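You operate a simulated robot arm through the tools that you are given. There is no shell and no other tool. Be economical: measure what you need, move in short steps, check, and stop when the job is done.

You run a simulated robot arm. Do the job below in one go: nothing can be reset, and whatever is moved stays where it is left.

## Task
Turn the tyre's red dot to the rim's yellow mark and check the run-out.
Fine: yellow lever down frees the tyre; lever up again, then slide the probe to the tread: 0.4 mm at most.

The check looks at the end state, three seconds after you hand in, the way a careful person would. Anything else that was tipped, shoved, dropped, spilled or broken makes it a failure.

## Robot
A 6-joint arm with a two-finger parallel gripper, fixed in place. Base frame: the origin is at the foot of the arm, x ahead of it, y to its left, z up; the work surface is at about z = 0. Readings come in mm, degrees, newtons and seconds.
With the tool pointing down near the work surface it reaches from about 140 to 580 mm from the base axis. Its first joint turns from -66.0 to 66.0 degrees. Payload 2.1 kg.
Tool frame: the origin (TCP) lies between the finger pads and is the grasp point; the fingertips stand 30 mm ahead of it; z points along the fingers, y is the line along which they close. The gripper opens to 94 mm. The fingers are 28 mm wide and 10 mm thick; the gripper's body (50 by 96 mm) begins 55 mm behind the TCP.
Orientation is told as [roll, pitch, yaw] about the base's x, y, z axes, in that order, counted from this pose: with the fingers straight down and closing along the base's y, the tool's x points along the base's -x, its y along +y and its z along -z.

## Interface
- The arm moves only by the tool nudge_tool. Its argument "rows" is text: rows parted by semicolons, each of 6 numbers parted by spaces: the shift along the tool's x, y, z in mm, then the turn, a rotation vector about the tool's x, y, z in rad. In form: tx ty tz wx wy wz; .... A call has 1 to 12 rows; each row shifts and turns the commanded pose from where the row before left it, along the tool's axes as they then stand. "hand" is the opening, from 0 (shut) to 1 (fully open), set as the call begins (left out, the last holds). Each row takes 0.2 s and may step no farther than 50 mm and 8.6 degrees from the row before; otherwise, or with a gripper value out of range, the whole call is refused. Where a pose cannot be reached the arm comes as near as it can. A force on the tool above 70 N (or 10 N above the force at the start of the call, whichever is more), or a blocked arm, ends the call early, and 0.2 s more pass. The fingers move at their own pace (about 72 mm/s each) and stop on an object; they squeeze with about 33 N. The grip force told is the motor's: it shows also when the fingers shut on nothing. Time passes only in rows, and 0.2 s behind the last, so rows that do not move let the fingers close. It gives the time, the measured TCP pose, the force on the tool (base axes), the opening and the grip force at its end, in the units of the frame above (readings bear some noise), with the torque about the TCP (base axes, N m) and any sound that the robot's microphone picked up.
- Cameras (640 x 400 px; columns grow to the right, rows downward): "scene" is fixed at [60.8, -374.9, 489.4]; the picture's right is [0.73, -0.68, 0.00], its down [-0.35, -0.37, -0.86] and it looks along [0.59, 0.63, -0.51] (base axes); focal length 214 px, centre (320, 200). "wrist" rides on the gripper at [76, 14, -102] in the tool frame; the picture's right is [-0.18, 0.98, 0.00], its down [-0.75, -0.14, -0.64] and it looks along [-0.63, -0.12, 0.77] (tool axes); focal length 243 px, centre (320, 200). There is no depth. A picture from a camera that has moved, and an enlarged one, comes with that camera's place and axes in the base frame and with its lens.
- capture(camera): a new picture of that camera. No time passes.
- enlarge(camera, box): a new picture of the part [left, top, right, bottom] of that camera's present view, enlarged. No time passes.
- job_done(): hands the job in; it is judged then, once.

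Work in short steps. Places have to be worked out from the pictures, the camera data and where the tool is seen: move nearer, look again, correct. Check each grasp and each placing, and mend what went wrong. You have 120 turns and 68 pictures in all, those below and enlarged ones among them. Open the gripper and draw the arm clear of the work before you hand the job in, unless the task says otherwise; then end with one line.

The tools are called after "Call:" by a JSON object that holds its "op" and its "data". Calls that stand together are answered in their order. nudge_tool: Moves the arm, as the interface text tells. Its arguments: {"type":"object","properties":{"rows":{"type":"string"},"hand":{"type":"number"}},"required":["rows"]} The other tools are called the same way: capture (camera) takes a picture; enlarge (camera, box) takes an enlarged picture of a part of a camera's view; job_done () hands the job in.

At the start:

```text
clock: 0.0
eef_pos: [346.2, -33.8, 439.0]
ee_rot: [0.1, 0.0, 0.1]
ft_force: [0.1, -0.4, -0.3]
torque: [-0.02, 0.0, 0.03]
grip_width: 93.9
grip_force: 0.0
```

scene: 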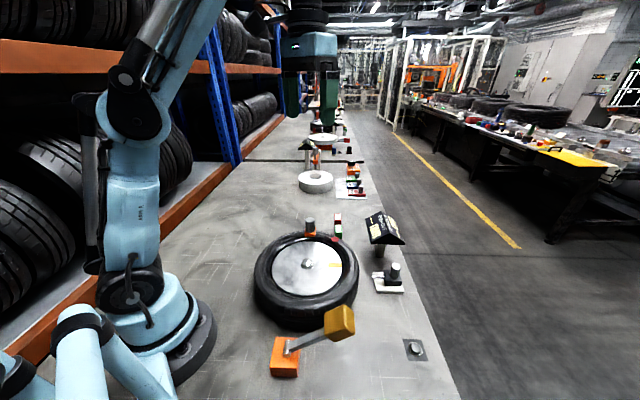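
wrist: 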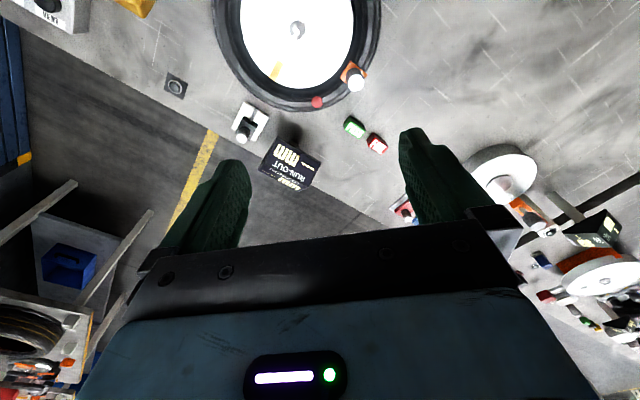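

I start by looking closer at the fixture from both cameras.

Call:
{"op": "enlarge", "data": {"camera": "scene", "box": [230, 200, 450, 390]}}

Call:
{"op": "enlarge", "data": {"camera": "wrist", "box": [140, 0, 400, 200]}}

```text
2.11 times, centred on (340, 295) of scene
camera zoom: at [60.8, -374.9, 489.4], right [0.73, -0.68, 0.0], down [-0.35, -0.37, -0.86], along [0.59, 0.63, -0.51], focal length 452 px, centre (278, 0)
```

zoom: 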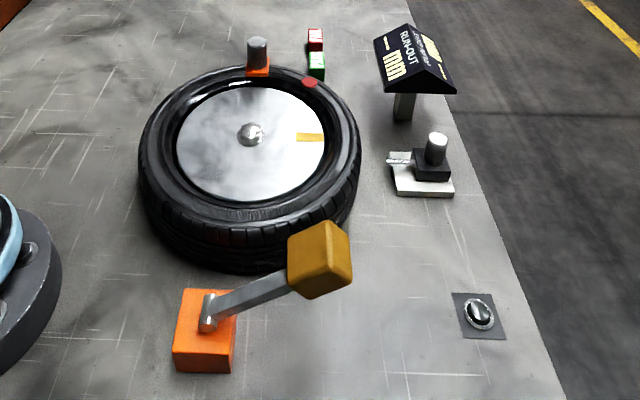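

```text
2.00 times, centred on (270, 100) of wrist
camera zoom: at [270.0, -20.9, 542.8], right [0.18, 0.98, 0.0], down [0.75, -0.14, 0.64], along [0.63, -0.12, -0.77], focal length 485 px, centre (420, 400)
```

zoom: 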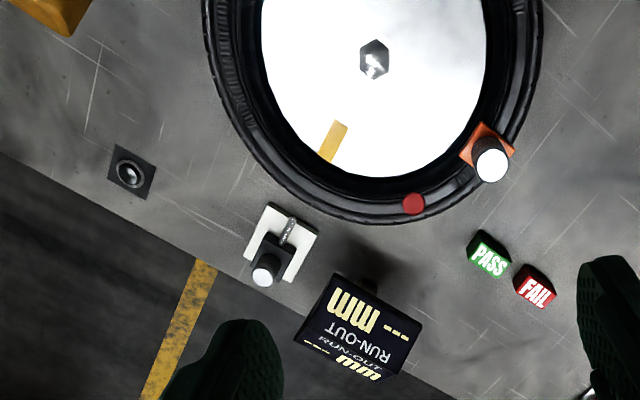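

The nut is near (303,-66,70), the dot near (417,-57,78), the peg top near (386,15,117), and the mark at about -40°. I move back and to the right to view the lever from a second viewpoint.

Call:
{"op": "nudge_tool", "data": {"rows": "30 -30 0 0 0 0;30 -30 0 0 0 0;30 -30 0 0 0 0;30 -30 0 0 0 0", "hand": 0}}

Call:
{"op": "capture", "data": {"camera": "wrist"}}

```text
clock: 1.0
eef_pos: [226.8, -152.7, 440.6]
ee_rot: [0.1, 0.0, 0.1]
ft_force: [0.3, 0.0, 0.0]
torque: [-0.01, 0.01, -0.01]
grip_width: 0.0
grip_force: 33.8
```

```text
63 pictures are left
camera wrist: at [149.5, -138.8, 543.7], right [0.18, 0.98, 0.0], down [0.75, -0.14, 0.64], along [0.63, -0.12, -0.77], focal length 243 px, centre (320, 200)
```

wrist: 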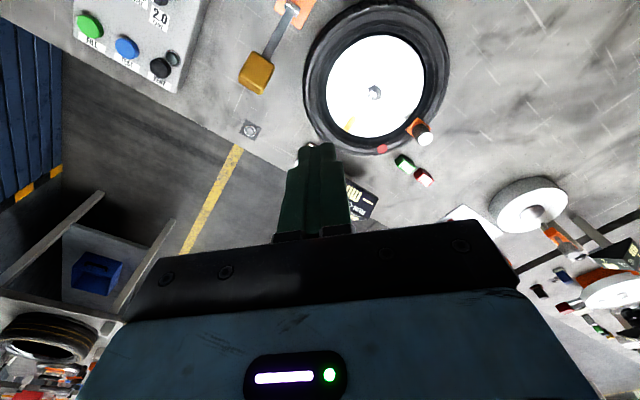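

A control panel has come into view, so I zoom in on it and on the lever.

Call:
{"op": "enlarge", "data": {"camera": "wrist", "box": [50, 0, 210, 100]}}

Call:
{"op": "enlarge", "data": {"camera": "wrist", "box": [220, 0, 460, 150]}}

```text
4.00 times, centred on (130, 50) of wrist
camera zoom: at [149.5, -138.8, 543.7], right [0.18, 0.98, 0.0], down [0.75, -0.14, 0.64], along [0.63, -0.12, -0.77], focal length 970 px, centre (1080, 800)
```

zoom: 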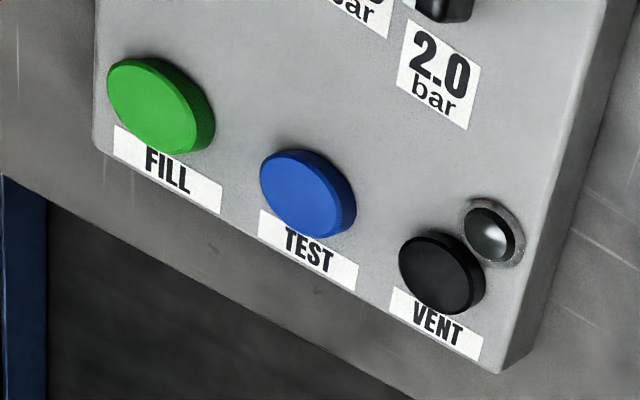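

```text
2.67 times, centred on (340, 75) of wrist
camera zoom: at [149.5, -138.8, 543.7], right [0.18, 0.98, 0.0], down [0.75, -0.14, 0.64], along [0.63, -0.12, -0.77], focal length 647 px, centre (267, 533)
```

zoom: 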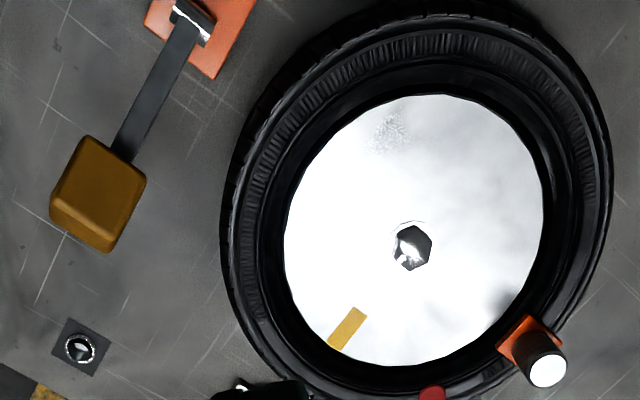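

The knob is near (220,-251,138) and the pivot near (155,-186,42), so the lever swings in a vertical plane at -45°. I'll turn the tool so it closes along the hinge axis and go above the knob.

Call:
{"op": "nudge_tool", "data": {"rows": "3.5 -49 0 0 0 0;3.5 -49 0 0 0 0;0 0 10 0 0 0.131;0 0 10 0 0 0.131;0 0 20 0 0 0.131;0 0 30 0 0 0.131;0 0 40 0 0 0.131;0 0 40 0 0 0.130;0 0 40 0 0 0", "hand": 0.75}}

Call:
{"op": "capture", "data": {"camera": "wrist"}}

Call:
{"op": "enlarge", "data": {"camera": "scene", "box": [220, 180, 470, 390]}}

```text
clock: 3.0
eef_pos: [219.8, -251.9, 248.3]
ee_rot: [0.2, 0.0, -45.1]
ft_force: [0.0, 0.4, 0.1]
torque: [0.02, -0.01, -0.02]
grip_width: 70.2
grip_force: 0.0
```

```text
60 pictures are left
camera wrist: at [175.7, -188.4, 351.4], right [0.83, 0.56, 0.0], down [0.43, -0.63, 0.64], along [0.36, -0.53, -0.77], focal length 243 px, centre (320, 200)
```

wrist: 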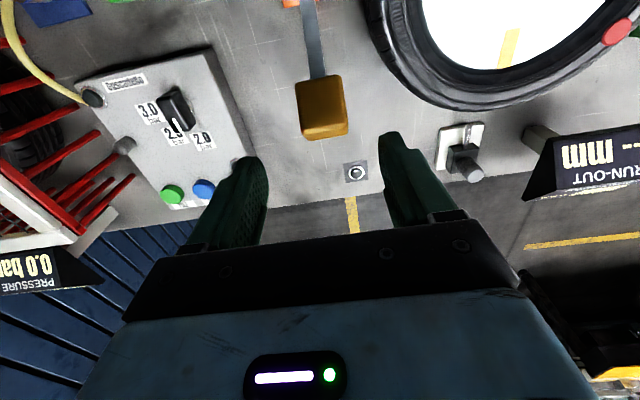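

```text
1.90 times, centred on (345, 285) of scene
camera zoom: at [60.8, -374.9, 489.4], right [0.73, -0.68, 0.0], down [-0.35, -0.37, -0.86], along [0.59, 0.63, -0.51], focal length 408 px, centre (272, 38)
```

zoom: 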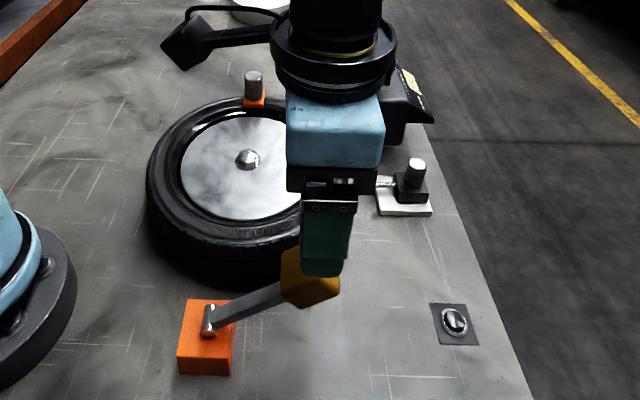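

The knob is centred under the gripper and is about 44 mm wide, against a 70 mm opening. I go down around it and then grip.

Call:
{"op": "nudge_tool", "data": {"rows": "0 0 40 0 0 0;0 0 35 0 0 0;0 0 30 0 0 0"}}

Call:
{"op": "enlarge", "data": {"camera": "scene", "box": [220, 180, 470, 390]}}

Call:
{"op": "capture", "data": {"camera": "wrist"}}

```text
clock: 3.8
eef_pos: [220.2, -253.0, 142.8]
ee_rot: [0.2, -0.1, -44.9]
ft_force: [-0.7, -0.5, 0.7]
torque: [0.01, 0.0, -0.02]
grip_width: 70.3
grip_force: 0.1
```

```text
1.90 times, centred on (345, 285) of scene
camera zoom: at [60.8, -374.9, 489.4], right [0.73, -0.68, 0.0], down [-0.35, -0.37, -0.86], along [0.59, 0.63, -0.51], focal length 408 px, centre (272, 38)
```

zoom: 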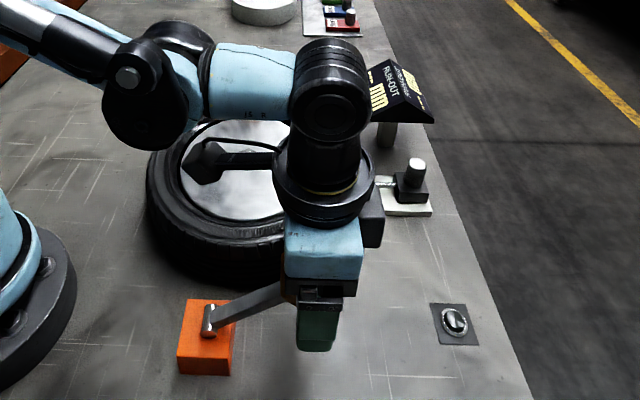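

```text
57 pictures are left
camera wrist: at [176.3, -188.9, 247.2], right [0.82, 0.57, 0.0], down [0.43, -0.63, 0.64], along [0.36, -0.53, -0.77], focal length 243 px, centre (320, 200)
```

wrist: 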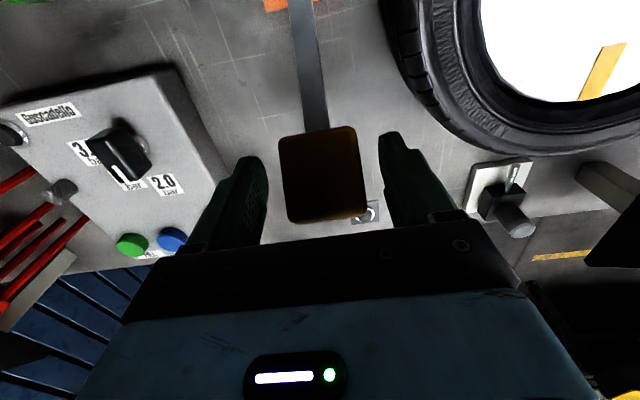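

The knob is between the fingers, so I grip it.

Call:
{"op": "nudge_tool", "data": {"rows": "0 0 0 0 0 0;0 0 0 0 0 0;0 0 0 0 0 0", "hand": 0}}

```text
clock: 4.6
eef_pos: [223.0, -250.5, 142.4]
ee_rot: [0.4, 0.0, -44.7]
ft_force: [23.7, 23.3, -17.2]
torque: [-0.91, 0.44, -0.1]
grip_width: 44.1
grip_force: 45.1
```

The grip is on with a side load along tool +y, so I shift 4 mm that way to relax it.

Call:
{"op": "nudge_tool", "data": {"rows": "0 2 0 0 0 0;0 2 0 0 0 0;0 0 0 0 0 0"}}

```text
clock: 5.4
eef_pos: [222.0, -251.5, 143.5]
ee_rot: [-0.1, 0.0, -45.0]
ft_force: [-0.5, -2.3, -35.6]
torque: [-0.08, -0.17, 0.09]
grip_width: 44.5
grip_force: 45.0
```

The side load is gone. I follow the lever's arc down for two steps.

Call:
{"op": "nudge_tool", "data": {"rows": "-4.2 0 4.2 0 0 0;-4.2 0 4.3 0 0 0;-3.8 0 4.6 0 0 0;-3.8 0 4.6 0 0 0"}}

```text
clock: 6.4
eef_pos: [233.9, -262.4, 124.5]
ee_rot: [-0.3, -0.1, -45.1]
ft_force: [-20.9, -10.6, 8.7]
torque: [1.11, 0.71, 0.09]
grip_width: 44.6
grip_force: 45.1
```

The lever moves with modest load. I continue with slightly less outward motion.

Call:
{"op": "nudge_tool", "data": {"rows": "-2 0 4.8 0 0 0;-2.4 0 5 0 0 0;-2.5 0 5.2 0 0 0;-2.5 0 5.2 0 0 0"}}

Call:
{"op": "enlarge", "data": {"camera": "scene", "box": [220, 180, 470, 390]}}

```text
clock: 7.4
eef_pos: [241.7, -269.7, 107.0]
ee_rot: [-0.3, -0.2, -45.0]
ft_force: [-10.3, -25.7, 16.2]
torque: [1.19, 0.65, 0.03]
grip_width: 44.4
grip_force: 45.1
```

```text
1.90 times, centred on (345, 285) of scene
camera zoom: at [60.8, -374.9, 489.4], right [0.73, -0.68, 0.0], down [-0.35, -0.37, -0.86], along [0.59, 0.63, -0.51], focal length 408 px, centre (272, 38)
```

zoom: 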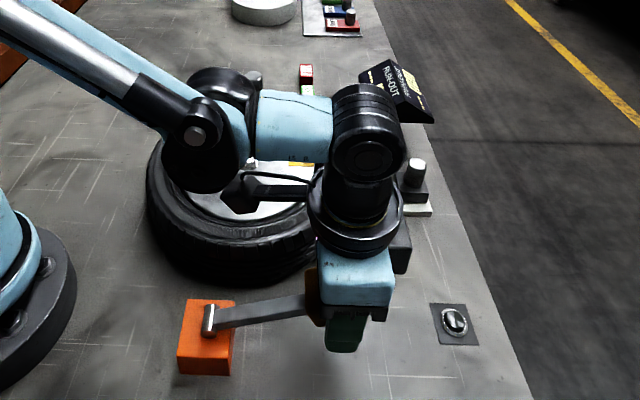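

It is still moving smoothly, so I keep going down.

Call:
{"op": "nudge_tool", "data": {"rows": "-1.5 0 5.4 0 0 0;-1.5 0 5.4 0 0 0;-1.2 0 5.6 0 0 0;-1.2 0 5.6 0 0 0"}}

```text
clock: 8.4
eef_pos: [243.9, -272.2, 84.7]
ee_rot: [-0.3, -0.2, -44.9]
ft_force: [-4.1, -34.2, 14.5]
torque: [1.37, 0.34, 0.07]
grip_width: 44.4
grip_force: 45.0
```

There is some side load toward tool -y and outward, so I correct for that while continuing down.

Call:
{"op": "nudge_tool", "data": {"rows": "-1.5 -1 5 0 0 0;-1 -1 5 0 0 0;-1 -1 5 0 0 0;-0.3 0 5 0 0 0"}}

Call:
{"op": "enlarge", "data": {"camera": "scene", "box": [220, 180, 470, 390]}}

```text
clock: 9.4
eef_pos: [246.5, -274.6, 64.7]
ee_rot: [0.3, 0.2, -44.8]
ft_force: [5.0, 7.2, 11.5]
torque: [0.4, 1.49, -0.4]
grip_width: 44.6
grip_force: 45.3
```

```text
1.90 times, centred on (345, 285) of scene
camera zoom: at [60.8, -374.9, 489.4], right [0.73, -0.68, 0.0], down [-0.35, -0.37, -0.86], along [0.59, 0.63, -0.51], focal length 408 px, centre (272, 38)
```

zoom: 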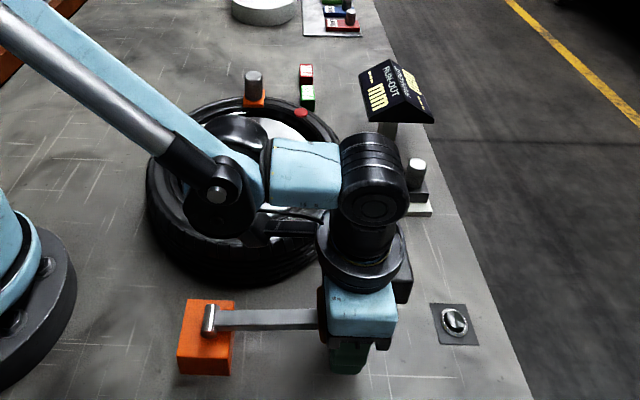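

The lever is nearly level and there is no stop yet. I continue in small steps, with the fingertips at about z=35.

Call:
{"op": "nudge_tool", "data": {"rows": "-0.3 0 4 0 0 0;0 0 4 0 0 0;0 0 4 0 0 0"}}

```text
clock: 10.2
eef_pos: [247.2, -276.8, 51.1]
ee_rot: [0.4, -0.2, -44.7]
ft_force: [24.1, 22.7, 35.3]
torque: [-0.9, 1.08, -0.25]
grip_width: 44.5
grip_force: 45.6
```

Upward force is rising to 35 N, which may be the stop. I press 4 mm more to confirm.

Call:
{"op": "nudge_tool", "data": {"rows": "0 1.5 2 0 0 0;0 1.5 2 0 0 0"}}

Call:
{"op": "enlarge", "data": {"camera": "scene", "box": [220, 180, 470, 390]}}

```text
clock: 10.8
eef_pos: [247.2, -276.3, 47.2]
ee_rot: [-0.1, -0.2, -44.9]
ft_force: [14.4, 0.5, 33.4]
torque: [-0.01, 0.06, 0.07]
grip_width: 44.6
grip_force: 45.0
```

```text
1.90 times, centred on (345, 285) of scene
camera zoom: at [60.7, -374.9, 489.5], right [0.73, -0.68, 0.0], down [-0.35, -0.37, -0.86], along [0.59, 0.63, -0.51], focal length 408 px, centre (272, 38)
```

zoom: 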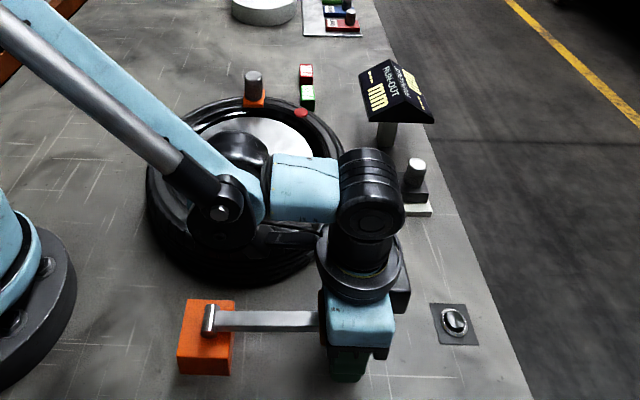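

It still moved 4 mm with the force about constant. I try two more small steps.

Call:
{"op": "nudge_tool", "data": {"rows": "0 0 2 0 0 0;0 0 2 0 0 0;0 0 1.5 0 0 0"}}

```text
clock: 11.6
eef_pos: [246.0, -274.9, 42.1]
ee_rot: [-0.1, 0.2, -45.0]
ft_force: [-5.2, -7.4, 35.1]
torque: [0.39, -0.25, 0.08]
grip_width: 44.3
grip_force: 44.7
```

I can't tell whether the lever is moving or slipping in the pads, so I open, rise and look.

Call:
{"op": "nudge_tool", "data": {"rows": "0 0 0 0 0 0;0 0 0 0 0 0;0 0 -40 0 0 0;0 0 -50 0 0 0;0 0 -50 0 0 0;0 0 -50 0 0 0", "hand": 0.75}}

Call:
{"op": "enlarge", "data": {"camera": "scene", "box": [220, 180, 470, 390]}}

Call:
{"op": "capture", "data": {"camera": "wrist"}}

```text
clock: 13.0
eef_pos: [247.0, -271.2, 232.7]
ee_rot: [0.1, 0.0, -44.9]
ft_force: [0.3, 0.2, 0.3]
torque: [0.0, 0.0, 0.01]
grip_width: 70.5
grip_force: 0.1
```

```text
1.90 times, centred on (345, 285) of scene
camera zoom: at [60.8, -374.9, 489.4], right [0.73, -0.68, 0.0], down [-0.35, -0.37, -0.86], along [0.59, 0.63, -0.51], focal length 408 px, centre (272, 38)
```

zoom: 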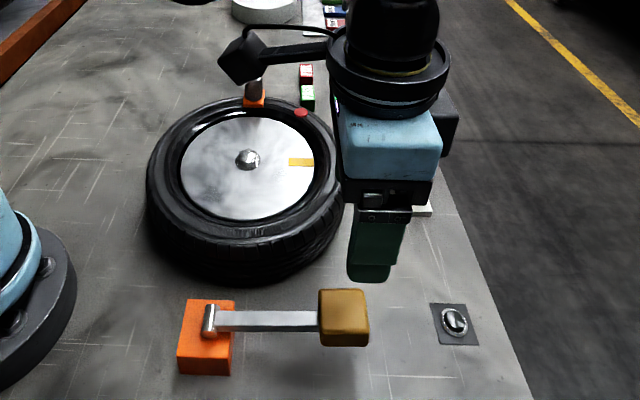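

```text
52 pictures are left
camera wrist: at [202.8, -207.7, 336.7], right [0.82, 0.57, 0.0], down [0.43, -0.63, 0.64], along [0.36, -0.53, -0.77], focal length 243 px, centre (320, 200)
```

wrist: 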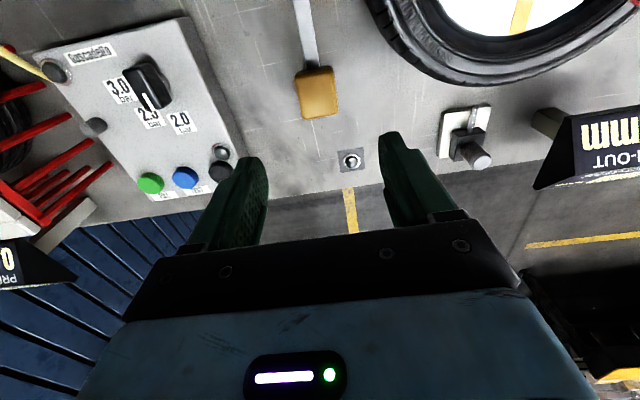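

The lever stays down and the tyre should be free; the end of the press was just pad slip. Next I move above the peg near (386,15).

Call:
{"op": "nudge_tool", "data": {"rows": "14.84 42.9 -7 0 0 0;14.84 42.9 -7 0 0 0;14.84 42.9 -7 0 0 0;14.84 42.9 -7 0 0 0;14.84 42.9 -7 0 0 0;14.84 42.9 -7 0 0 0;14.84 42.9 -7 0 0 0"}}

Call:
{"op": "nudge_tool", "data": {"rows": "0 0 0 0 0 -0.143;0 0 0 0 0 -0.143;0 0 0 0 0 -0.143;0 0 0 0 0 -0.143;0 0 0 0 0 -0.143;0 0 0 0 0 -0.143;0 0 0 0 0 -0.143;0 0 0 0 0 -0.143;0 0 0 0 0 -0.143;0 0 0 0 0 -0.143;0 0 0 0 0 -0.141"}}

Call:
{"op": "capture", "data": {"camera": "wrist"}}

Call:
{"op": "capture", "data": {"camera": "scene"}}

```text
clock: 14.6
eef_pos: [385.4, 14.0, 282.0]
ee_rot: [0.0, -0.1, -45.0]
ft_force: [-0.8, 0.1, 0.8]
torque: [-0.01, 0.03, -0.02]
grip_width: 70.5
grip_force: 0.1
```

```text
clock: 17.0
eef_pos: [386.8, 10.3, 281.1]
ee_rot: [0.0, -0.1, 45.2]
ft_force: [-0.2, -0.1, 0.4]
torque: [0.0, -0.01, 0.0]
grip_width: 70.3
grip_force: 0.1
```

```text
51 pictures are left
camera wrist: at [322.1, -33.6, 385.4], right [-0.57, 0.82, 0.0], down [0.63, 0.43, 0.64], along [0.53, 0.37, -0.77], focal length 243 px, centre (320, 200)
```

wrist: 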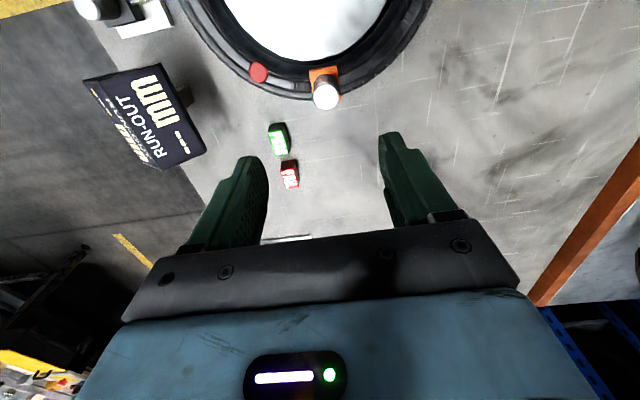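

```text
50 pictures are left
```

scene: 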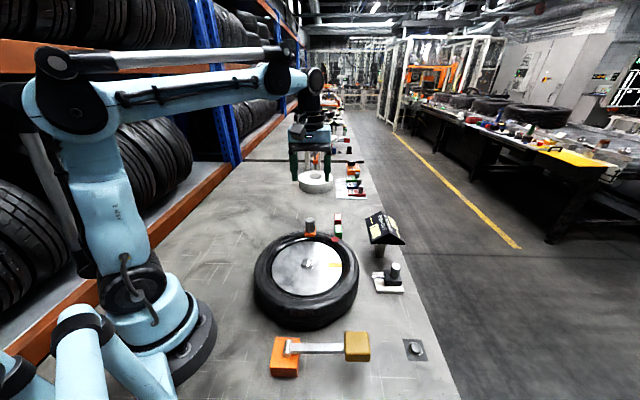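

The peg top now measures (383,16). I correct for that, descend and look again.

Call:
{"op": "nudge_tool", "data": {"rows": "-1.6 6.6 30 0 0 0;0 0 45 0 0 0;0 0 40 0 0 0"}}

Call:
{"op": "capture", "data": {"camera": "wrist"}}

Call:
{"op": "enlarge", "data": {"camera": "scene", "box": [240, 160, 400, 310]}}

```text
clock: 17.8
eef_pos: [385.6, 17.7, 167.0]
ee_rot: [-0.1, -0.1, 45.1]
ft_force: [0.4, -0.4, 0.4]
torque: [0.01, 0.04, 0.02]
grip_width: 70.6
grip_force: 0.1
```

```text
49 pictures are left
camera wrist: at [320.3, -26.0, 270.5], right [-0.57, 0.82, 0.0], down [0.63, 0.43, 0.64], along [0.53, 0.36, -0.77], focal length 243 px, centre (320, 200)
```

wrist: 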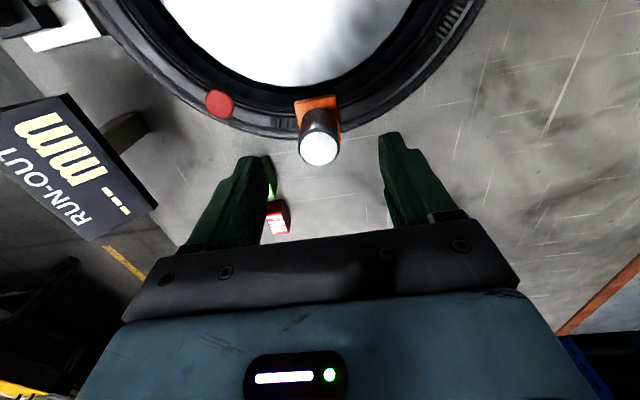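

```text
2.67 times, centred on (320, 235) of scene
camera zoom: at [60.8, -374.9, 489.4], right [0.73, -0.68, 0.0], down [-0.35, -0.37, -0.86], along [0.59, 0.63, -0.51], focal length 572 px, centre (320, 107)
```

zoom: 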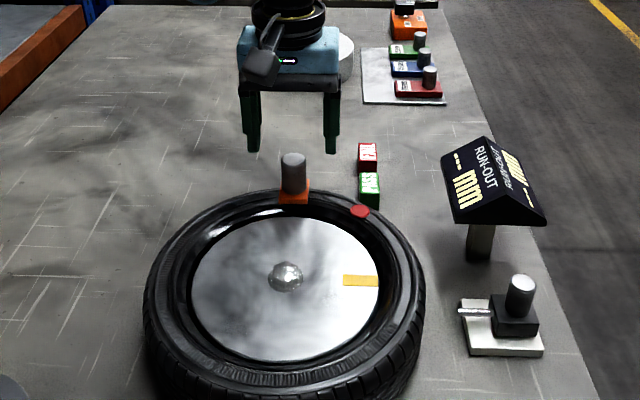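

The peg is at about (386,17.5) with its top near z=122, directly below the TCP. I go down to z≈120 and grip.

Call:
{"op": "nudge_tool", "data": {"rows": "0 0 25 0 0 0;0 0 22 0 0 0"}}

Call:
{"op": "nudge_tool", "data": {"rows": "0 0 0 0 0 0;0 0 0 0 0 0;0 0 0 0 0 0", "hand": 0}}

Call:
{"op": "enlarge", "data": {"camera": "scene", "box": [240, 160, 400, 310]}}

```text
clock: 18.4
eef_pos: [383.8, 17.1, 118.8]
ee_rot: [-0.1, -0.1, 45.0]
ft_force: [-0.7, 0.4, 0.1]
torque: [0.01, 0.0, -0.01]
grip_width: 70.6
grip_force: 0.0
```

```text
clock: 19.2
eef_pos: [384.3, 16.8, 119.6]
ee_rot: [0.0, -0.2, 45.1]
ft_force: [3.2, -1.2, -8.8]
torque: [0.28, 0.37, 0.12]
grip_width: 27.7
grip_force: 44.9
```

```text
2.67 times, centred on (320, 235) of scene
camera zoom: at [60.9, -375.0, 489.4], right [0.73, -0.68, 0.0], down [-0.35, -0.37, -0.86], along [0.59, 0.63, -0.51], focal length 572 px, centre (320, 107)
```

zoom: 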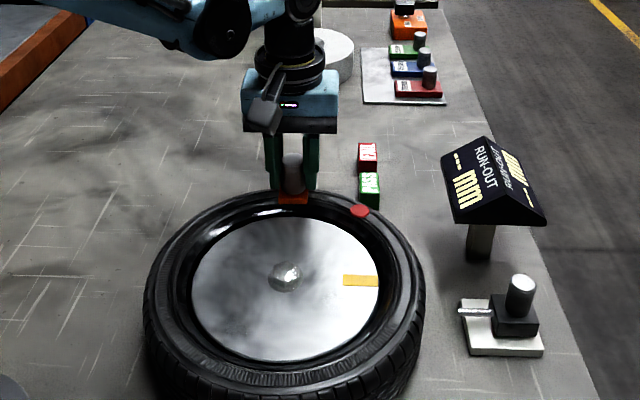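

The peg is held. The dot is at about +6° and the mark at about -42.5°, so the tyre needs roughly -48°. I turn 10° about (302.5,-66.5) first to see whether the tyre follows.

Call:
{"op": "nudge_tool", "data": {"rows": "0.11 -5.15 0 0 0 0.0436;0.11 -5.15 0 0 0 0.0436;0.11 -5.15 0 0 0 0.0436;0.11 -5.15 0 0 0 0.0436"}}

Call:
{"op": "enlarge", "data": {"camera": "scene", "box": [240, 160, 400, 310]}}

```text
clock: 20.2
eef_pos: [397.5, 2.2, 118.9]
ee_rot: [0.1, -0.2, 34.9]
ft_force: [7.3, 14.6, 0.0]
torque: [-0.57, -0.78, -0.62]
grip_width: 27.9
grip_force: 45.0
```

```text
2.67 times, centred on (320, 235) of scene
camera zoom: at [60.8, -374.9, 489.4], right [0.73, -0.68, 0.0], down [-0.35, -0.37, -0.86], along [0.59, 0.63, -0.51], focal length 572 px, centre (320, 107)
```

zoom: 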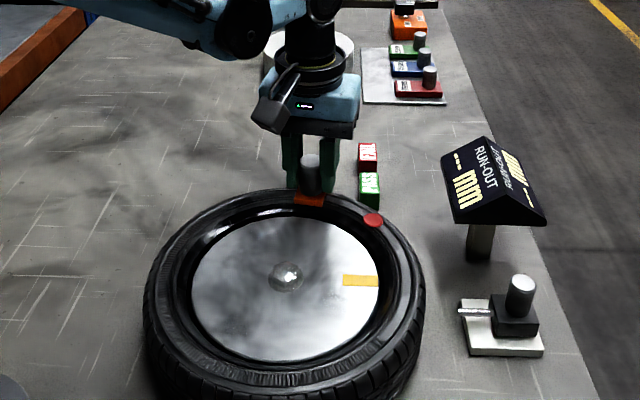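

The tyre follows and the rim stays put. I continue for 30°.

Call:
{"op": "nudge_tool", "data": {"rows": "0.11 -5.15 0 0 0 0.0436;0.11 -5.15 0 0 0 0.0436;0.11 -5.15 0 0 0 0.0436;0.11 -5.15 0 0 0 0.0436;0.11 -5.15 0 0 0 0.0436;0.11 -5.15 0 0 0 0.0436;0.11 -5.15 0 0 0 0.0436;0.11 -5.15 0 0 0 0.0436;0.11 -5.15 0 0 0 0.0436;0.11 -5.15 0 0 0 0.0436;0.11 -5.15 0 0 0 0.0436;0.11 -5.15 0 0 0 0.0436"}}

Call:
{"op": "enlarge", "data": {"camera": "scene", "box": [240, 160, 400, 310]}}

Call:
{"op": "capture", "data": {"camera": "wrist"}}

```text
clock: 22.8
eef_pos: [417.5, -56.7, 119.5]
ee_rot: [0.0, 0.1, 5.1]
ft_force: [1.0, 7.1, -29.4]
torque: [-0.47, -0.28, -0.57]
grip_width: 27.3
grip_force: 44.7
```

```text
2.67 times, centred on (320, 235) of scene
camera zoom: at [60.9, -375.0, 489.4], right [0.73, -0.68, 0.0], down [-0.35, -0.37, -0.86], along [0.59, 0.63, -0.51], focal length 572 px, centre (320, 107)
```

zoom: 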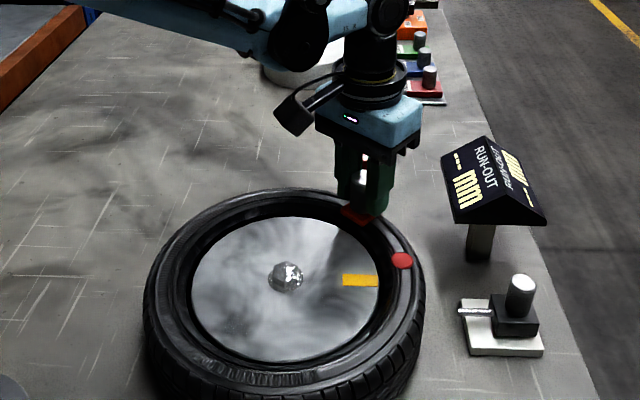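

```text
44 pictures are left
camera wrist: at [339.8, -49.9, 223.6], right [0.1, 1.0, 0.0], down [0.76, -0.08, 0.64], along [0.64, -0.06, -0.77], focal length 243 px, centre (320, 200)
```

wrist: 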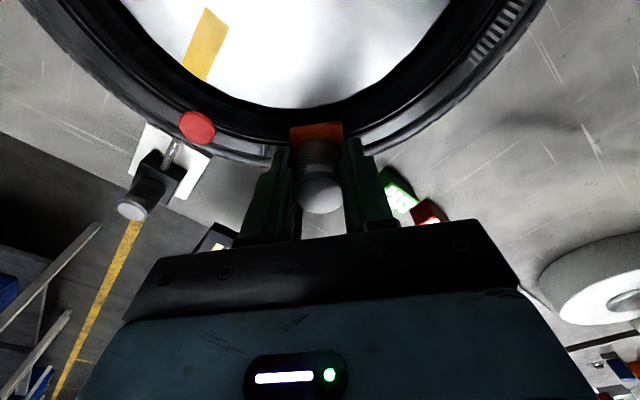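

About 7.5° remains: the dot is at -35.3° and the mark at -42.8°. I turn that much.

Call:
{"op": "nudge_tool", "data": {"rows": "0.11 -5.15 0 0 0 0.0436;0.11 -5.15 0 0 0 0.0436;0.11 -5.15 0 0 0 0.0436;0 0 0 0 0 0"}}

Call:
{"op": "enlarge", "data": {"camera": "scene", "box": [270, 210, 370, 300]}}

Call:
{"op": "enlarge", "data": {"camera": "wrist", "box": [100, 0, 340, 150]}}

```text
clock: 23.8
eef_pos: [416.5, -72.0, 120.3]
ee_rot: [0.0, 0.3, -2.5]
ft_force: [-20.2, 6.4, -1.5]
torque: [-0.85, 0.28, -0.27]
grip_width: 27.8
grip_force: 44.6
```

```text
4.44 times, centred on (320, 255) of scene
camera zoom: at [60.8, -374.9, 489.4], right [0.73, -0.68, 0.0], down [-0.35, -0.37, -0.86], along [0.59, 0.63, -0.51], focal length 953 px, centre (320, -44)
```

zoom: 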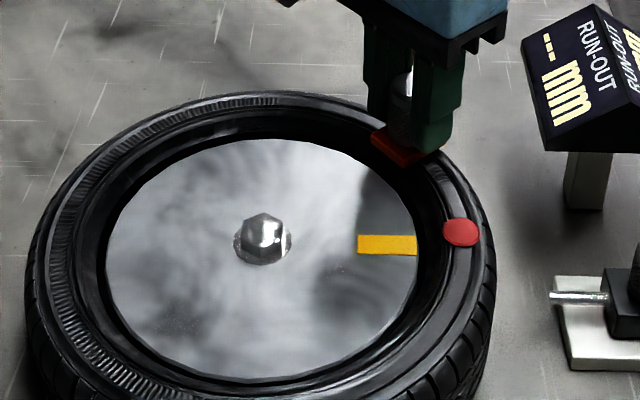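

```text
2.67 times, centred on (220, 75) of wrist
camera zoom: at [341.6, -55.3, 223.9], right [0.23, 0.97, 0.0], down [0.75, -0.17, 0.64], along [0.62, -0.14, -0.77], focal length 647 px, centre (587, 533)
```

zoom: 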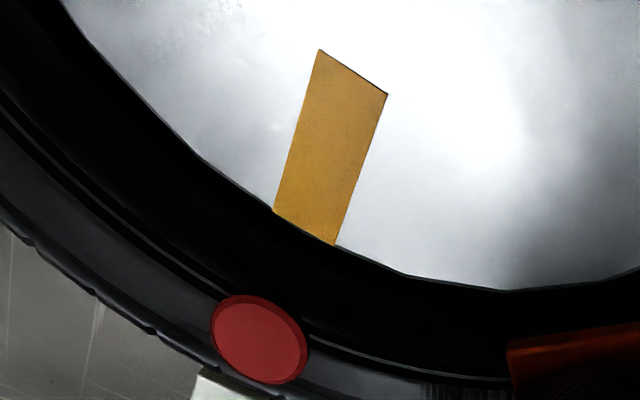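

Both views put the dot within about 1° of the mark. I release the peg, rise and move back for a clean check view.

Call:
{"op": "nudge_tool", "data": {"rows": "0 0 0 0 0 0;0 0 0 0 0 0;0 0 -40 0 0 0;0 0 -50 0 0 0;0 0 -50 0 0 0;48 0 -10 0 0 0;48 0 0 0 0 0;48 -10 0 0 0 0", "hand": 0.75}}

Call:
{"op": "capture", "data": {"camera": "wrist"}}

Call:
{"op": "enlarge", "data": {"camera": "scene", "box": [240, 210, 440, 335]}}

```text
clock: 25.6
eef_pos: [276.0, -76.4, 270.8]
ee_rot: [0.2, 0.0, -2.4]
ft_force: [0.3, 0.3, -0.1]
torque: [0.0, -0.02, 0.02]
grip_width: 70.6
grip_force: 0.2
```

```text
41 pictures are left
camera wrist: at [198.7, -58.7, 374.5], right [0.23, 0.97, 0.0], down [0.75, -0.17, 0.64], along [0.63, -0.14, -0.77], focal length 243 px, centre (320, 200)
```

wrist: 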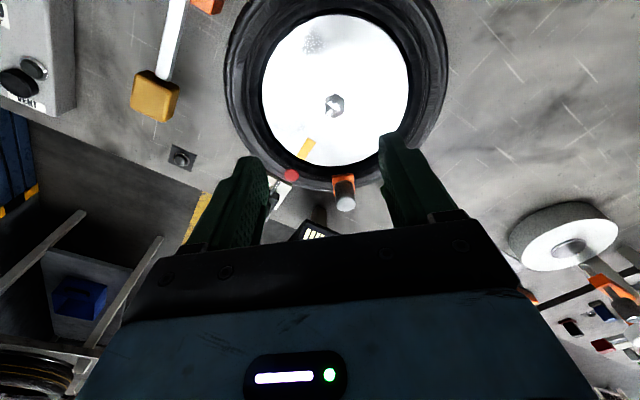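

```text
3.20 times, centred on (340, 272) of scene
camera zoom: at [60.9, -374.9, 489.4], right [0.73, -0.68, 0.0], down [-0.35, -0.37, -0.86], along [0.59, 0.63, -0.51], focal length 686 px, centre (256, -32)
```

zoom: 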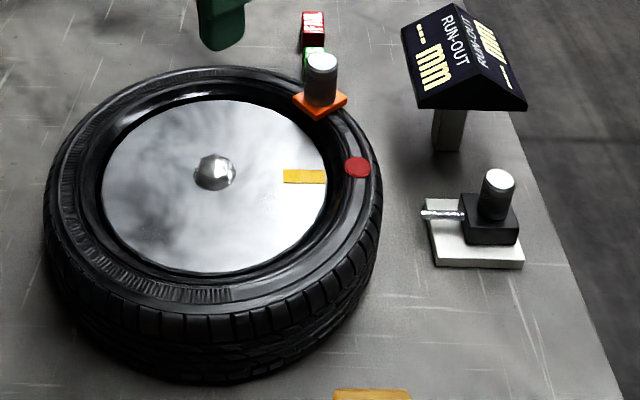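

I zoom into this view to measure the nut, mark and dot together.

Call:
{"op": "enlarge", "data": {"camera": "wrist", "box": [230, 0, 450, 200]}}

```text
2.00 times, centred on (340, 100) of wrist
camera zoom: at [198.7, -58.7, 374.5], right [0.23, 0.97, 0.0], down [0.75, -0.17, 0.64], along [0.63, -0.14, -0.77], focal length 485 px, centre (280, 400)
```

zoom: 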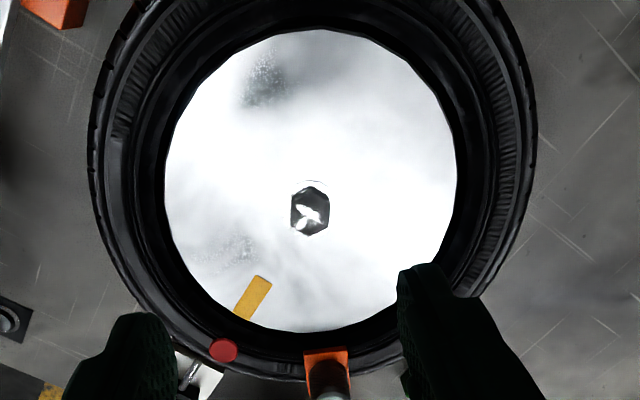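

Angles in this view are mark -43.8° and dot -44.1°, so they are aligned. Next I return above the lever knob to raise it.

Call:
{"op": "nudge_tool", "data": {"rows": "4.1 -39.9 0 0 0 0;4.1 -39.9 0 0 0 0;4.1 -39.9 0 0 0 0;4.1 -39.9 0 0 0 0;4.1 -39.9 0 0 0 0;0 0 0 0 0 0.124;0 0 0 0 0 0.124;0 0 0 0 0 0.124;0 0 0 0 0 0.124;0 0 20 0 0 0.124;0 0 40 0 0 0.124"}}

Call:
{"op": "capture", "data": {"camera": "wrist"}}

```text
clock: 28.0
eef_pos: [244.2, -275.6, 209.7]
ee_rot: [0.1, 0.0, -45.2]
ft_force: [0.3, -0.2, -0.2]
torque: [0.02, 0.0, 0.0]
grip_width: 70.6
grip_force: 0.1
```

```text
38 pictures are left
camera wrist: at [200.0, -212.0, 313.2], right [0.83, 0.56, 0.0], down [0.43, -0.64, 0.64], along [0.36, -0.53, -0.77], focal length 243 px, centre (320, 200)
```

wrist: 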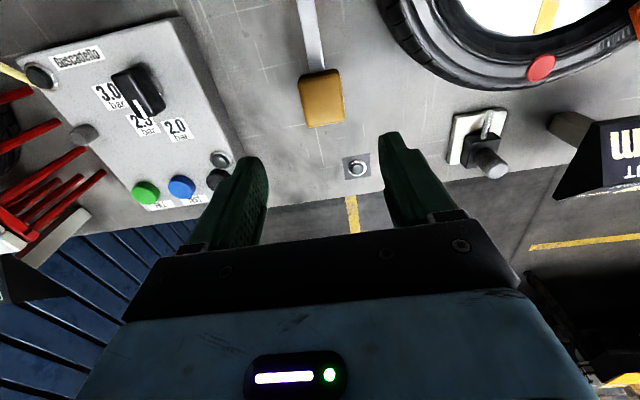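

The knob is centred under the tool. I descend to z≈62 and grip.

Call:
{"op": "nudge_tool", "data": {"rows": "0 0 45 0 0 0;0 0 45 0 0 0;0 0 40 0 0 0;0 0 18 0 0 0"}}

Call:
{"op": "nudge_tool", "data": {"rows": "0 0 0 0 0 0;0 0 0 0 0 0;0 0 0 0 0 0", "hand": 0}}

```text
clock: 29.0
eef_pos: [244.9, -274.5, 62.0]
ee_rot: [0.1, 0.1, -45.2]
ft_force: [-0.9, 0.1, -0.3]
torque: [0.02, 0.03, 0.01]
grip_width: 70.7
grip_force: 0.1
```

```text
clock: 29.8
eef_pos: [246.1, -272.6, 61.6]
ee_rot: [0.3, 0.0, -44.9]
ft_force: [16.2, 19.4, -11.4]
torque: [-1.6, -0.23, -0.07]
grip_width: 44.4
grip_force: 45.6
```

Gripped. I relax the side load and start up along the reverse arc.

Call:
{"op": "nudge_tool", "data": {"rows": "0 2 0 0 0 0;0 1 -4 0 0 0;0.5 0 -5 0 0 0;0.8 0 -5 0 0 0;1 0 -5 0 0 0;1 0 -5 0 0 0"}}

```text
clock: 31.2
eef_pos: [242.9, -272.4, 85.7]
ee_rot: [-0.3, 0.0, -45.3]
ft_force: [-28.9, -9.7, -17.1]
torque: [-0.27, -1.35, 0.26]
grip_width: 44.4
grip_force: 45.0
```

Call:
{"op": "nudge_tool", "data": {"rows": "1.5 -1 -5 0 0 0;1.5 -1 -5 0 0 0;1.8 0 -5 0 0 0;2 0 -5 0 0 0;2.5 0 -5 0 0 0"}}

```text
clock: 32.4
eef_pos: [238.2, -265.3, 111.1]
ee_rot: [0.1, -0.1, -45.1]
ft_force: [-7.0, -5.1, -16.3]
torque: [-0.94, -0.88, 0.18]
grip_width: 44.2
grip_force: 45.2
```

The lever is following smoothly. I continue up the arc with more inward motion.

Call:
{"op": "nudge_tool", "data": {"rows": "3 0 -5 0 0 0;3.2 0 -5 0 0 0;3.5 0 -4.8 0 0 0;3.8 0 -4.6 0 0 0;4 0 -4.4 0 0 0;4.2 0 -4.2 0 0 0"}}

Call:
{"op": "enlarge", "data": {"camera": "scene", "box": [220, 180, 470, 390]}}

```text
clock: 33.8
eef_pos: [221.0, -249.5, 138.3]
ee_rot: [0.2, -0.3, -45.1]
ft_force: [12.6, -7.2, -3.4]
torque: [-1.02, -0.71, 0.37]
grip_width: 44.2
grip_force: 44.8
```

```text
1.90 times, centred on (345, 285) of scene
camera zoom: at [60.9, -375.0, 489.4], right [0.73, -0.68, 0.0], down [-0.35, -0.37, -0.86], along [0.59, 0.63, -0.51], focal length 408 px, centre (272, 38)
```

zoom: 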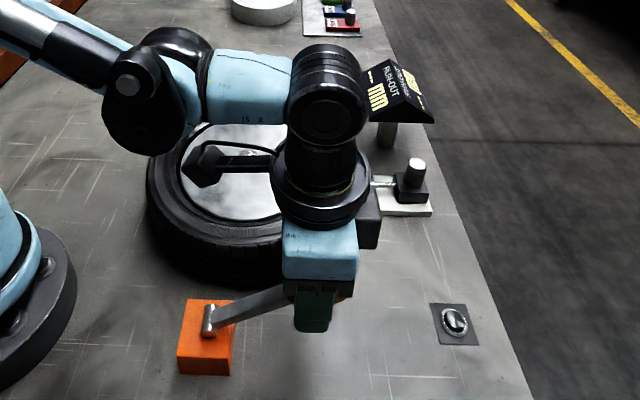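

It is nearly at the original height. I push a bit further to reach the upper stop.

Call:
{"op": "nudge_tool", "data": {"rows": "3 0 -3.5 0 0 0;2.5 0 -3 0 0 0;2 0 -2 0 0 0"}}

```text
clock: 34.6
eef_pos: [215.6, -244.2, 145.9]
ee_rot: [0.0, -0.1, -45.2]
ft_force: [11.6, -11.6, -31.0]
torque: [-0.1, 0.08, 0.27]
grip_width: 44.1
grip_force: 44.8
```

It is resisting now at about 35 N, so the stop is likely reached. I release, rise and check.

Call:
{"op": "nudge_tool", "data": {"rows": "0 0 0 0 0 0;0 0 0 0 0 0;0 0 -35 0 0 0;0 0 -45 0 0 0;0 0 -45 0 0 0;40 0 0 0 0 0", "hand": 0.75}}

Call:
{"op": "capture", "data": {"camera": "wrist"}}

Call:
{"op": "enlarge", "data": {"camera": "scene", "box": [230, 200, 450, 390]}}

```text
clock: 36.0
eef_pos: [188.4, -215.9, 271.7]
ee_rot: [0.1, 0.0, -45.0]
ft_force: [0.3, 0.1, -0.9]
torque: [0.01, 0.01, -0.03]
grip_width: 70.4
grip_force: 0.0
```

```text
36 pictures are left
camera wrist: at [144.3, -151.6, 375.5], right [0.83, 0.56, 0.0], down [0.43, -0.63, 0.64], along [0.36, -0.53, -0.77], focal length 243 px, centre (320, 200)
```

wrist: 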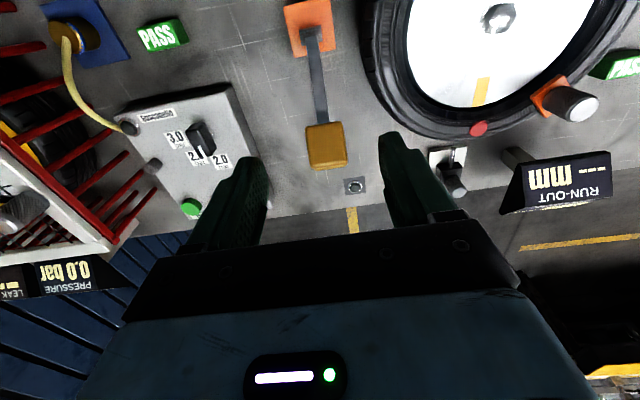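

```text
2.11 times, centred on (340, 295) of scene
camera zoom: at [60.9, -375.0, 489.4], right [0.73, -0.68, 0.0], down [-0.35, -0.37, -0.86], along [0.59, 0.63, -0.51], focal length 452 px, centre (278, 0)
```

zoom: 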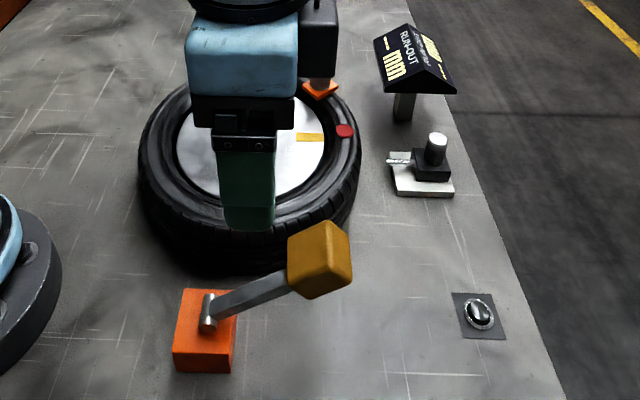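

The lever is back exactly where it started. The probe's peg is near (467,-223,62) and slides toward the tyre centre along about (-0.72,0.69). I go above it and turn to yaw +45 so the gripper stays clear of the display.

Call:
{"op": "nudge_tool", "data": {"rows": "-33.8 31.9 0 0 0 0;-33.8 31.9 0 0 0 0;-33.8 31.9 0 0 0 0;-33.8 31.9 0 0 0 0;-33.8 31.9 0 0 0 0;-33.8 31.9 0 0 0 0", "hand": 0.6}}

Call:
{"op": "nudge_tool", "data": {"rows": "0 0 0 0 0 -0.143;0 0 0 0 0 -0.143;0 0 0 0 0 -0.143;0 0 0 0 0 -0.143;0 0 0 0 0 -0.143;0 0 0 0 0 -0.143;0 0 0 0 0 -0.143;0 0 0 0 0 -0.143;0 0 0 0 0 -0.143;0 0 0 0 0 -0.143;0 0 0 0 0 -0.141;0 0 0 0 0 0"}}

Call:
{"op": "capture", "data": {"camera": "wrist"}}

Call:
{"op": "enlarge", "data": {"camera": "scene", "box": [320, 190, 450, 310]}}

```text
clock: 37.4
eef_pos: [465.8, -223.0, 272.4]
ee_rot: [0.0, 0.0, -45.2]
ft_force: [-0.4, -0.7, 0.5]
torque: [-0.02, 0.04, -0.03]
grip_width: 56.2
grip_force: 0.0
```

```text
clock: 40.0
eef_pos: [466.4, -225.7, 272.2]
ee_rot: [-0.1, -0.1, 45.0]
ft_force: [0.9, 0.9, -0.4]
torque: [-0.01, -0.01, -0.03]
grip_width: 56.5
grip_force: 0.0
```

```text
34 pictures are left
camera wrist: at [401.2, -268.5, 375.8], right [-0.57, 0.82, 0.0], down [0.63, 0.43, 0.64], along [0.53, 0.36, -0.77], focal length 243 px, centre (320, 200)
```

wrist: 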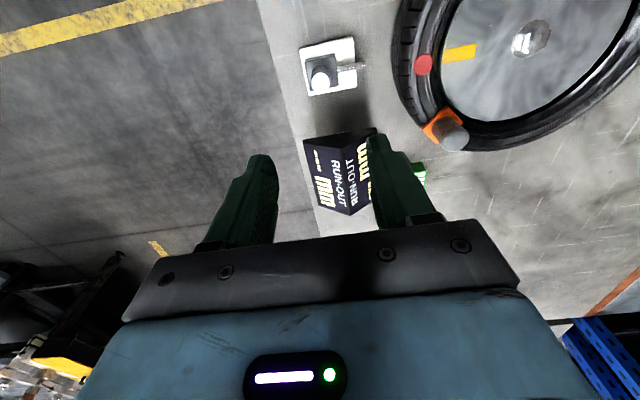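

```text
3.33 times, centred on (385, 250) of scene
camera zoom: at [60.8, -375.0, 489.4], right [0.73, -0.68, 0.0], down [-0.35, -0.37, -0.86], along [0.59, 0.63, -0.51], focal length 715 px, centre (103, 33)
```

zoom: 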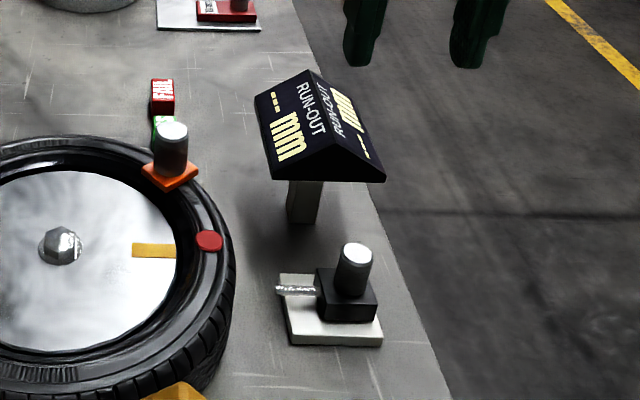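

The peg is at (463.5,-225.5) with its top near z=68, about 60 mm from the display edge, so there is clearance. I descend part-way and check.

Call:
{"op": "nudge_tool", "data": {"rows": "1.9 2.2 40 0 0 0;0 0 45 0 0 0;0 0 45 0 0 0;0 0 22 0 0 0"}}

Call:
{"op": "capture", "data": {"camera": "wrist"}}

Call:
{"op": "enlarge", "data": {"camera": "scene", "box": [320, 190, 450, 310]}}

```text
clock: 41.0
eef_pos: [465.5, -223.7, 118.8]
ee_rot: [0.0, -0.2, 44.8]
ft_force: [-0.3, -0.2, 0.5]
torque: [-0.01, -0.03, 0.04]
grip_width: 56.6
grip_force: 0.1
```

```text
32 pictures are left
camera wrist: at [400.4, -268.0, 222.8], right [-0.56, 0.83, 0.0], down [0.63, 0.43, 0.64], along [0.53, 0.36, -0.77], focal length 243 px, centre (320, 200)
```

wrist: 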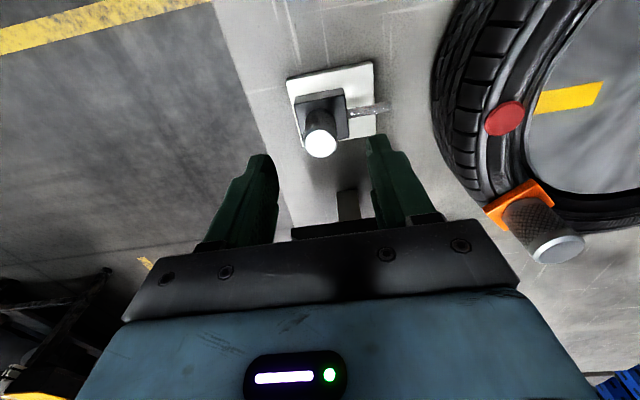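

```text
3.33 times, centred on (385, 250) of scene
camera zoom: at [60.8, -374.9, 489.4], right [0.73, -0.68, 0.0], down [-0.35, -0.37, -0.86], along [0.59, 0.63, -0.51], focal length 715 px, centre (103, 33)
```

zoom: 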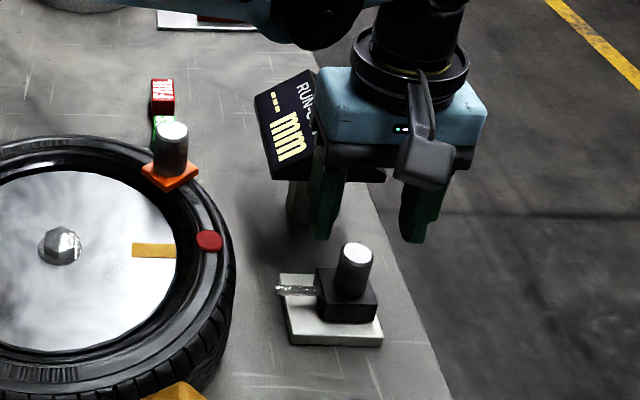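

The peg is directly below the TCP. I descend to z≈70 and grip.

Call:
{"op": "nudge_tool", "data": {"rows": "0 0 25 0 0 0;0 0 23 0 0 0"}}

Call:
{"op": "nudge_tool", "data": {"rows": "0 0 0 0 0 0;0 0 0 0 0 0;0 0 0 0 0 0", "hand": 0}}

Call:
{"op": "capture", "data": {"camera": "wrist"}}

```text
clock: 41.6
eef_pos: [464.3, -223.1, 71.9]
ee_rot: [-0.1, -0.1, 44.9]
ft_force: [0.2, -0.8, 0.0]
torque: [0.02, -0.02, 0.05]
grip_width: 56.4
grip_force: 0.1
```

```text
clock: 42.4
eef_pos: [464.2, -224.6, 71.8]
ee_rot: [-0.1, -0.1, 44.9]
ft_force: [-0.8, 0.2, -6.5]
torque: [-0.23, -0.46, 0.03]
grip_width: 23.6
grip_force: 44.8
```

```text
30 pictures are left
camera wrist: at [399.1, -267.7, 175.4], right [-0.56, 0.83, 0.0], down [0.63, 0.43, 0.64], along [0.53, 0.36, -0.77], focal length 243 px, centre (320, 200)
```

wrist: 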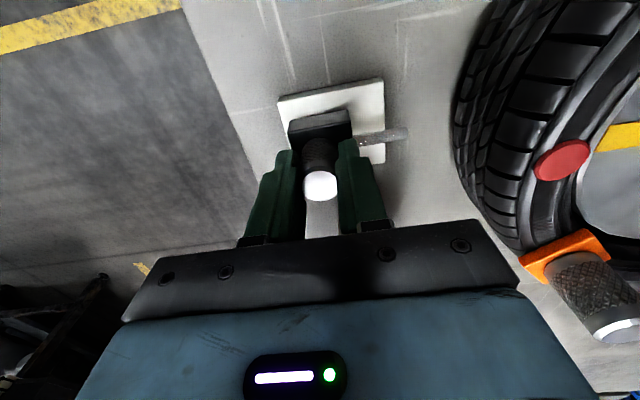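

The peg is gripped and sits free of side load. I slide toward the tyre 15 mm and read the loads.

Call:
{"op": "nudge_tool", "data": {"rows": "0 5 0 0 0 0;0 5 0 0 0 0;0 5 0 0 0 0"}}

Call:
{"op": "capture", "data": {"camera": "wrist"}}

```text
clock: 43.2
eef_pos: [453.6, -212.3, 72.2]
ee_rot: [0.0, -0.2, 44.8]
ft_force: [2.3, 3.0, -11.9]
torque: [-0.82, -0.22, -0.12]
grip_width: 23.7
grip_force: 45.2
```

```text
29 pictures are left
camera wrist: at [388.0, -256.8, 175.4], right [-0.56, 0.83, 0.0], down [0.63, 0.43, 0.64], along [0.53, 0.36, -0.77], focal length 243 px, centre (320, 200)
```

wrist: 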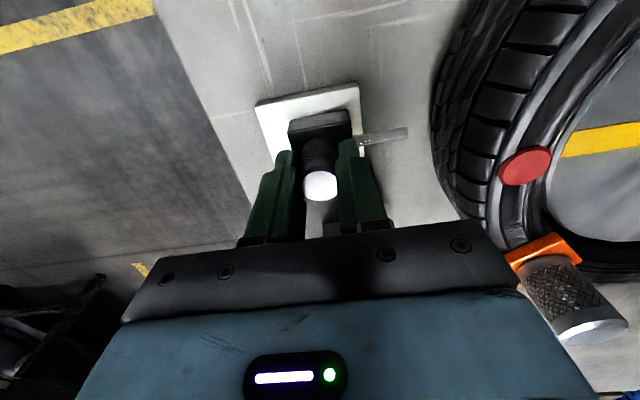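

The probe slides freely, with about 15–20 mm of gap left. I advance 9 mm.

Call:
{"op": "nudge_tool", "data": {"rows": "0 3 0 0 0 0;0 3 0 0 0 0;0 3 0 0 0 0"}}

Call:
{"op": "capture", "data": {"camera": "wrist"}}

Call:
{"op": "enlarge", "data": {"camera": "scene", "box": [320, 190, 450, 310]}}

```text
clock: 44.0
eef_pos: [446.7, -206.1, 72.2]
ee_rot: [0.0, -0.2, 45.0]
ft_force: [3.9, 3.5, 7.9]
torque: [-0.34, -0.27, -0.07]
grip_width: 23.8
grip_force: 44.8
```

```text
28 pictures are left
camera wrist: at [382.1, -250.9, 175.4], right [-0.56, 0.83, 0.0], down [0.63, 0.43, 0.64], along [0.53, 0.36, -0.77], focal length 243 px, centre (320, 200)
```

wrist: 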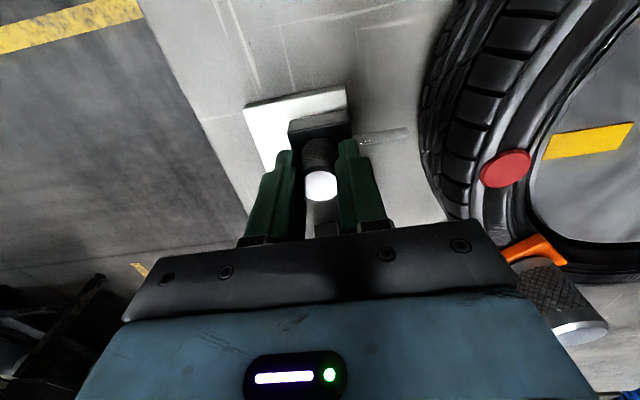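

```text
3.33 times, centred on (385, 250) of scene
camera zoom: at [60.8, -374.9, 489.4], right [0.73, -0.68, 0.0], down [-0.35, -0.37, -0.86], along [0.59, 0.63, -0.51], focal length 715 px, centre (103, 33)
```

zoom: 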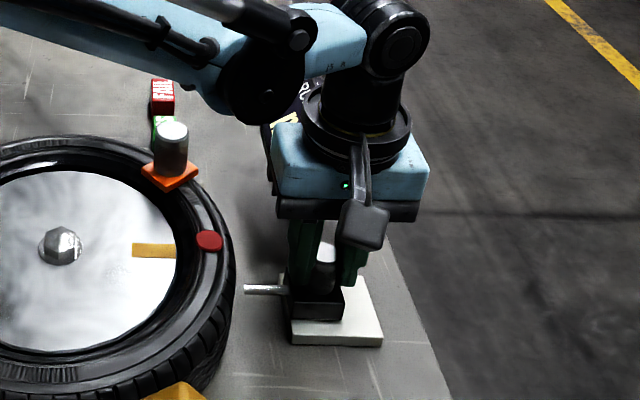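

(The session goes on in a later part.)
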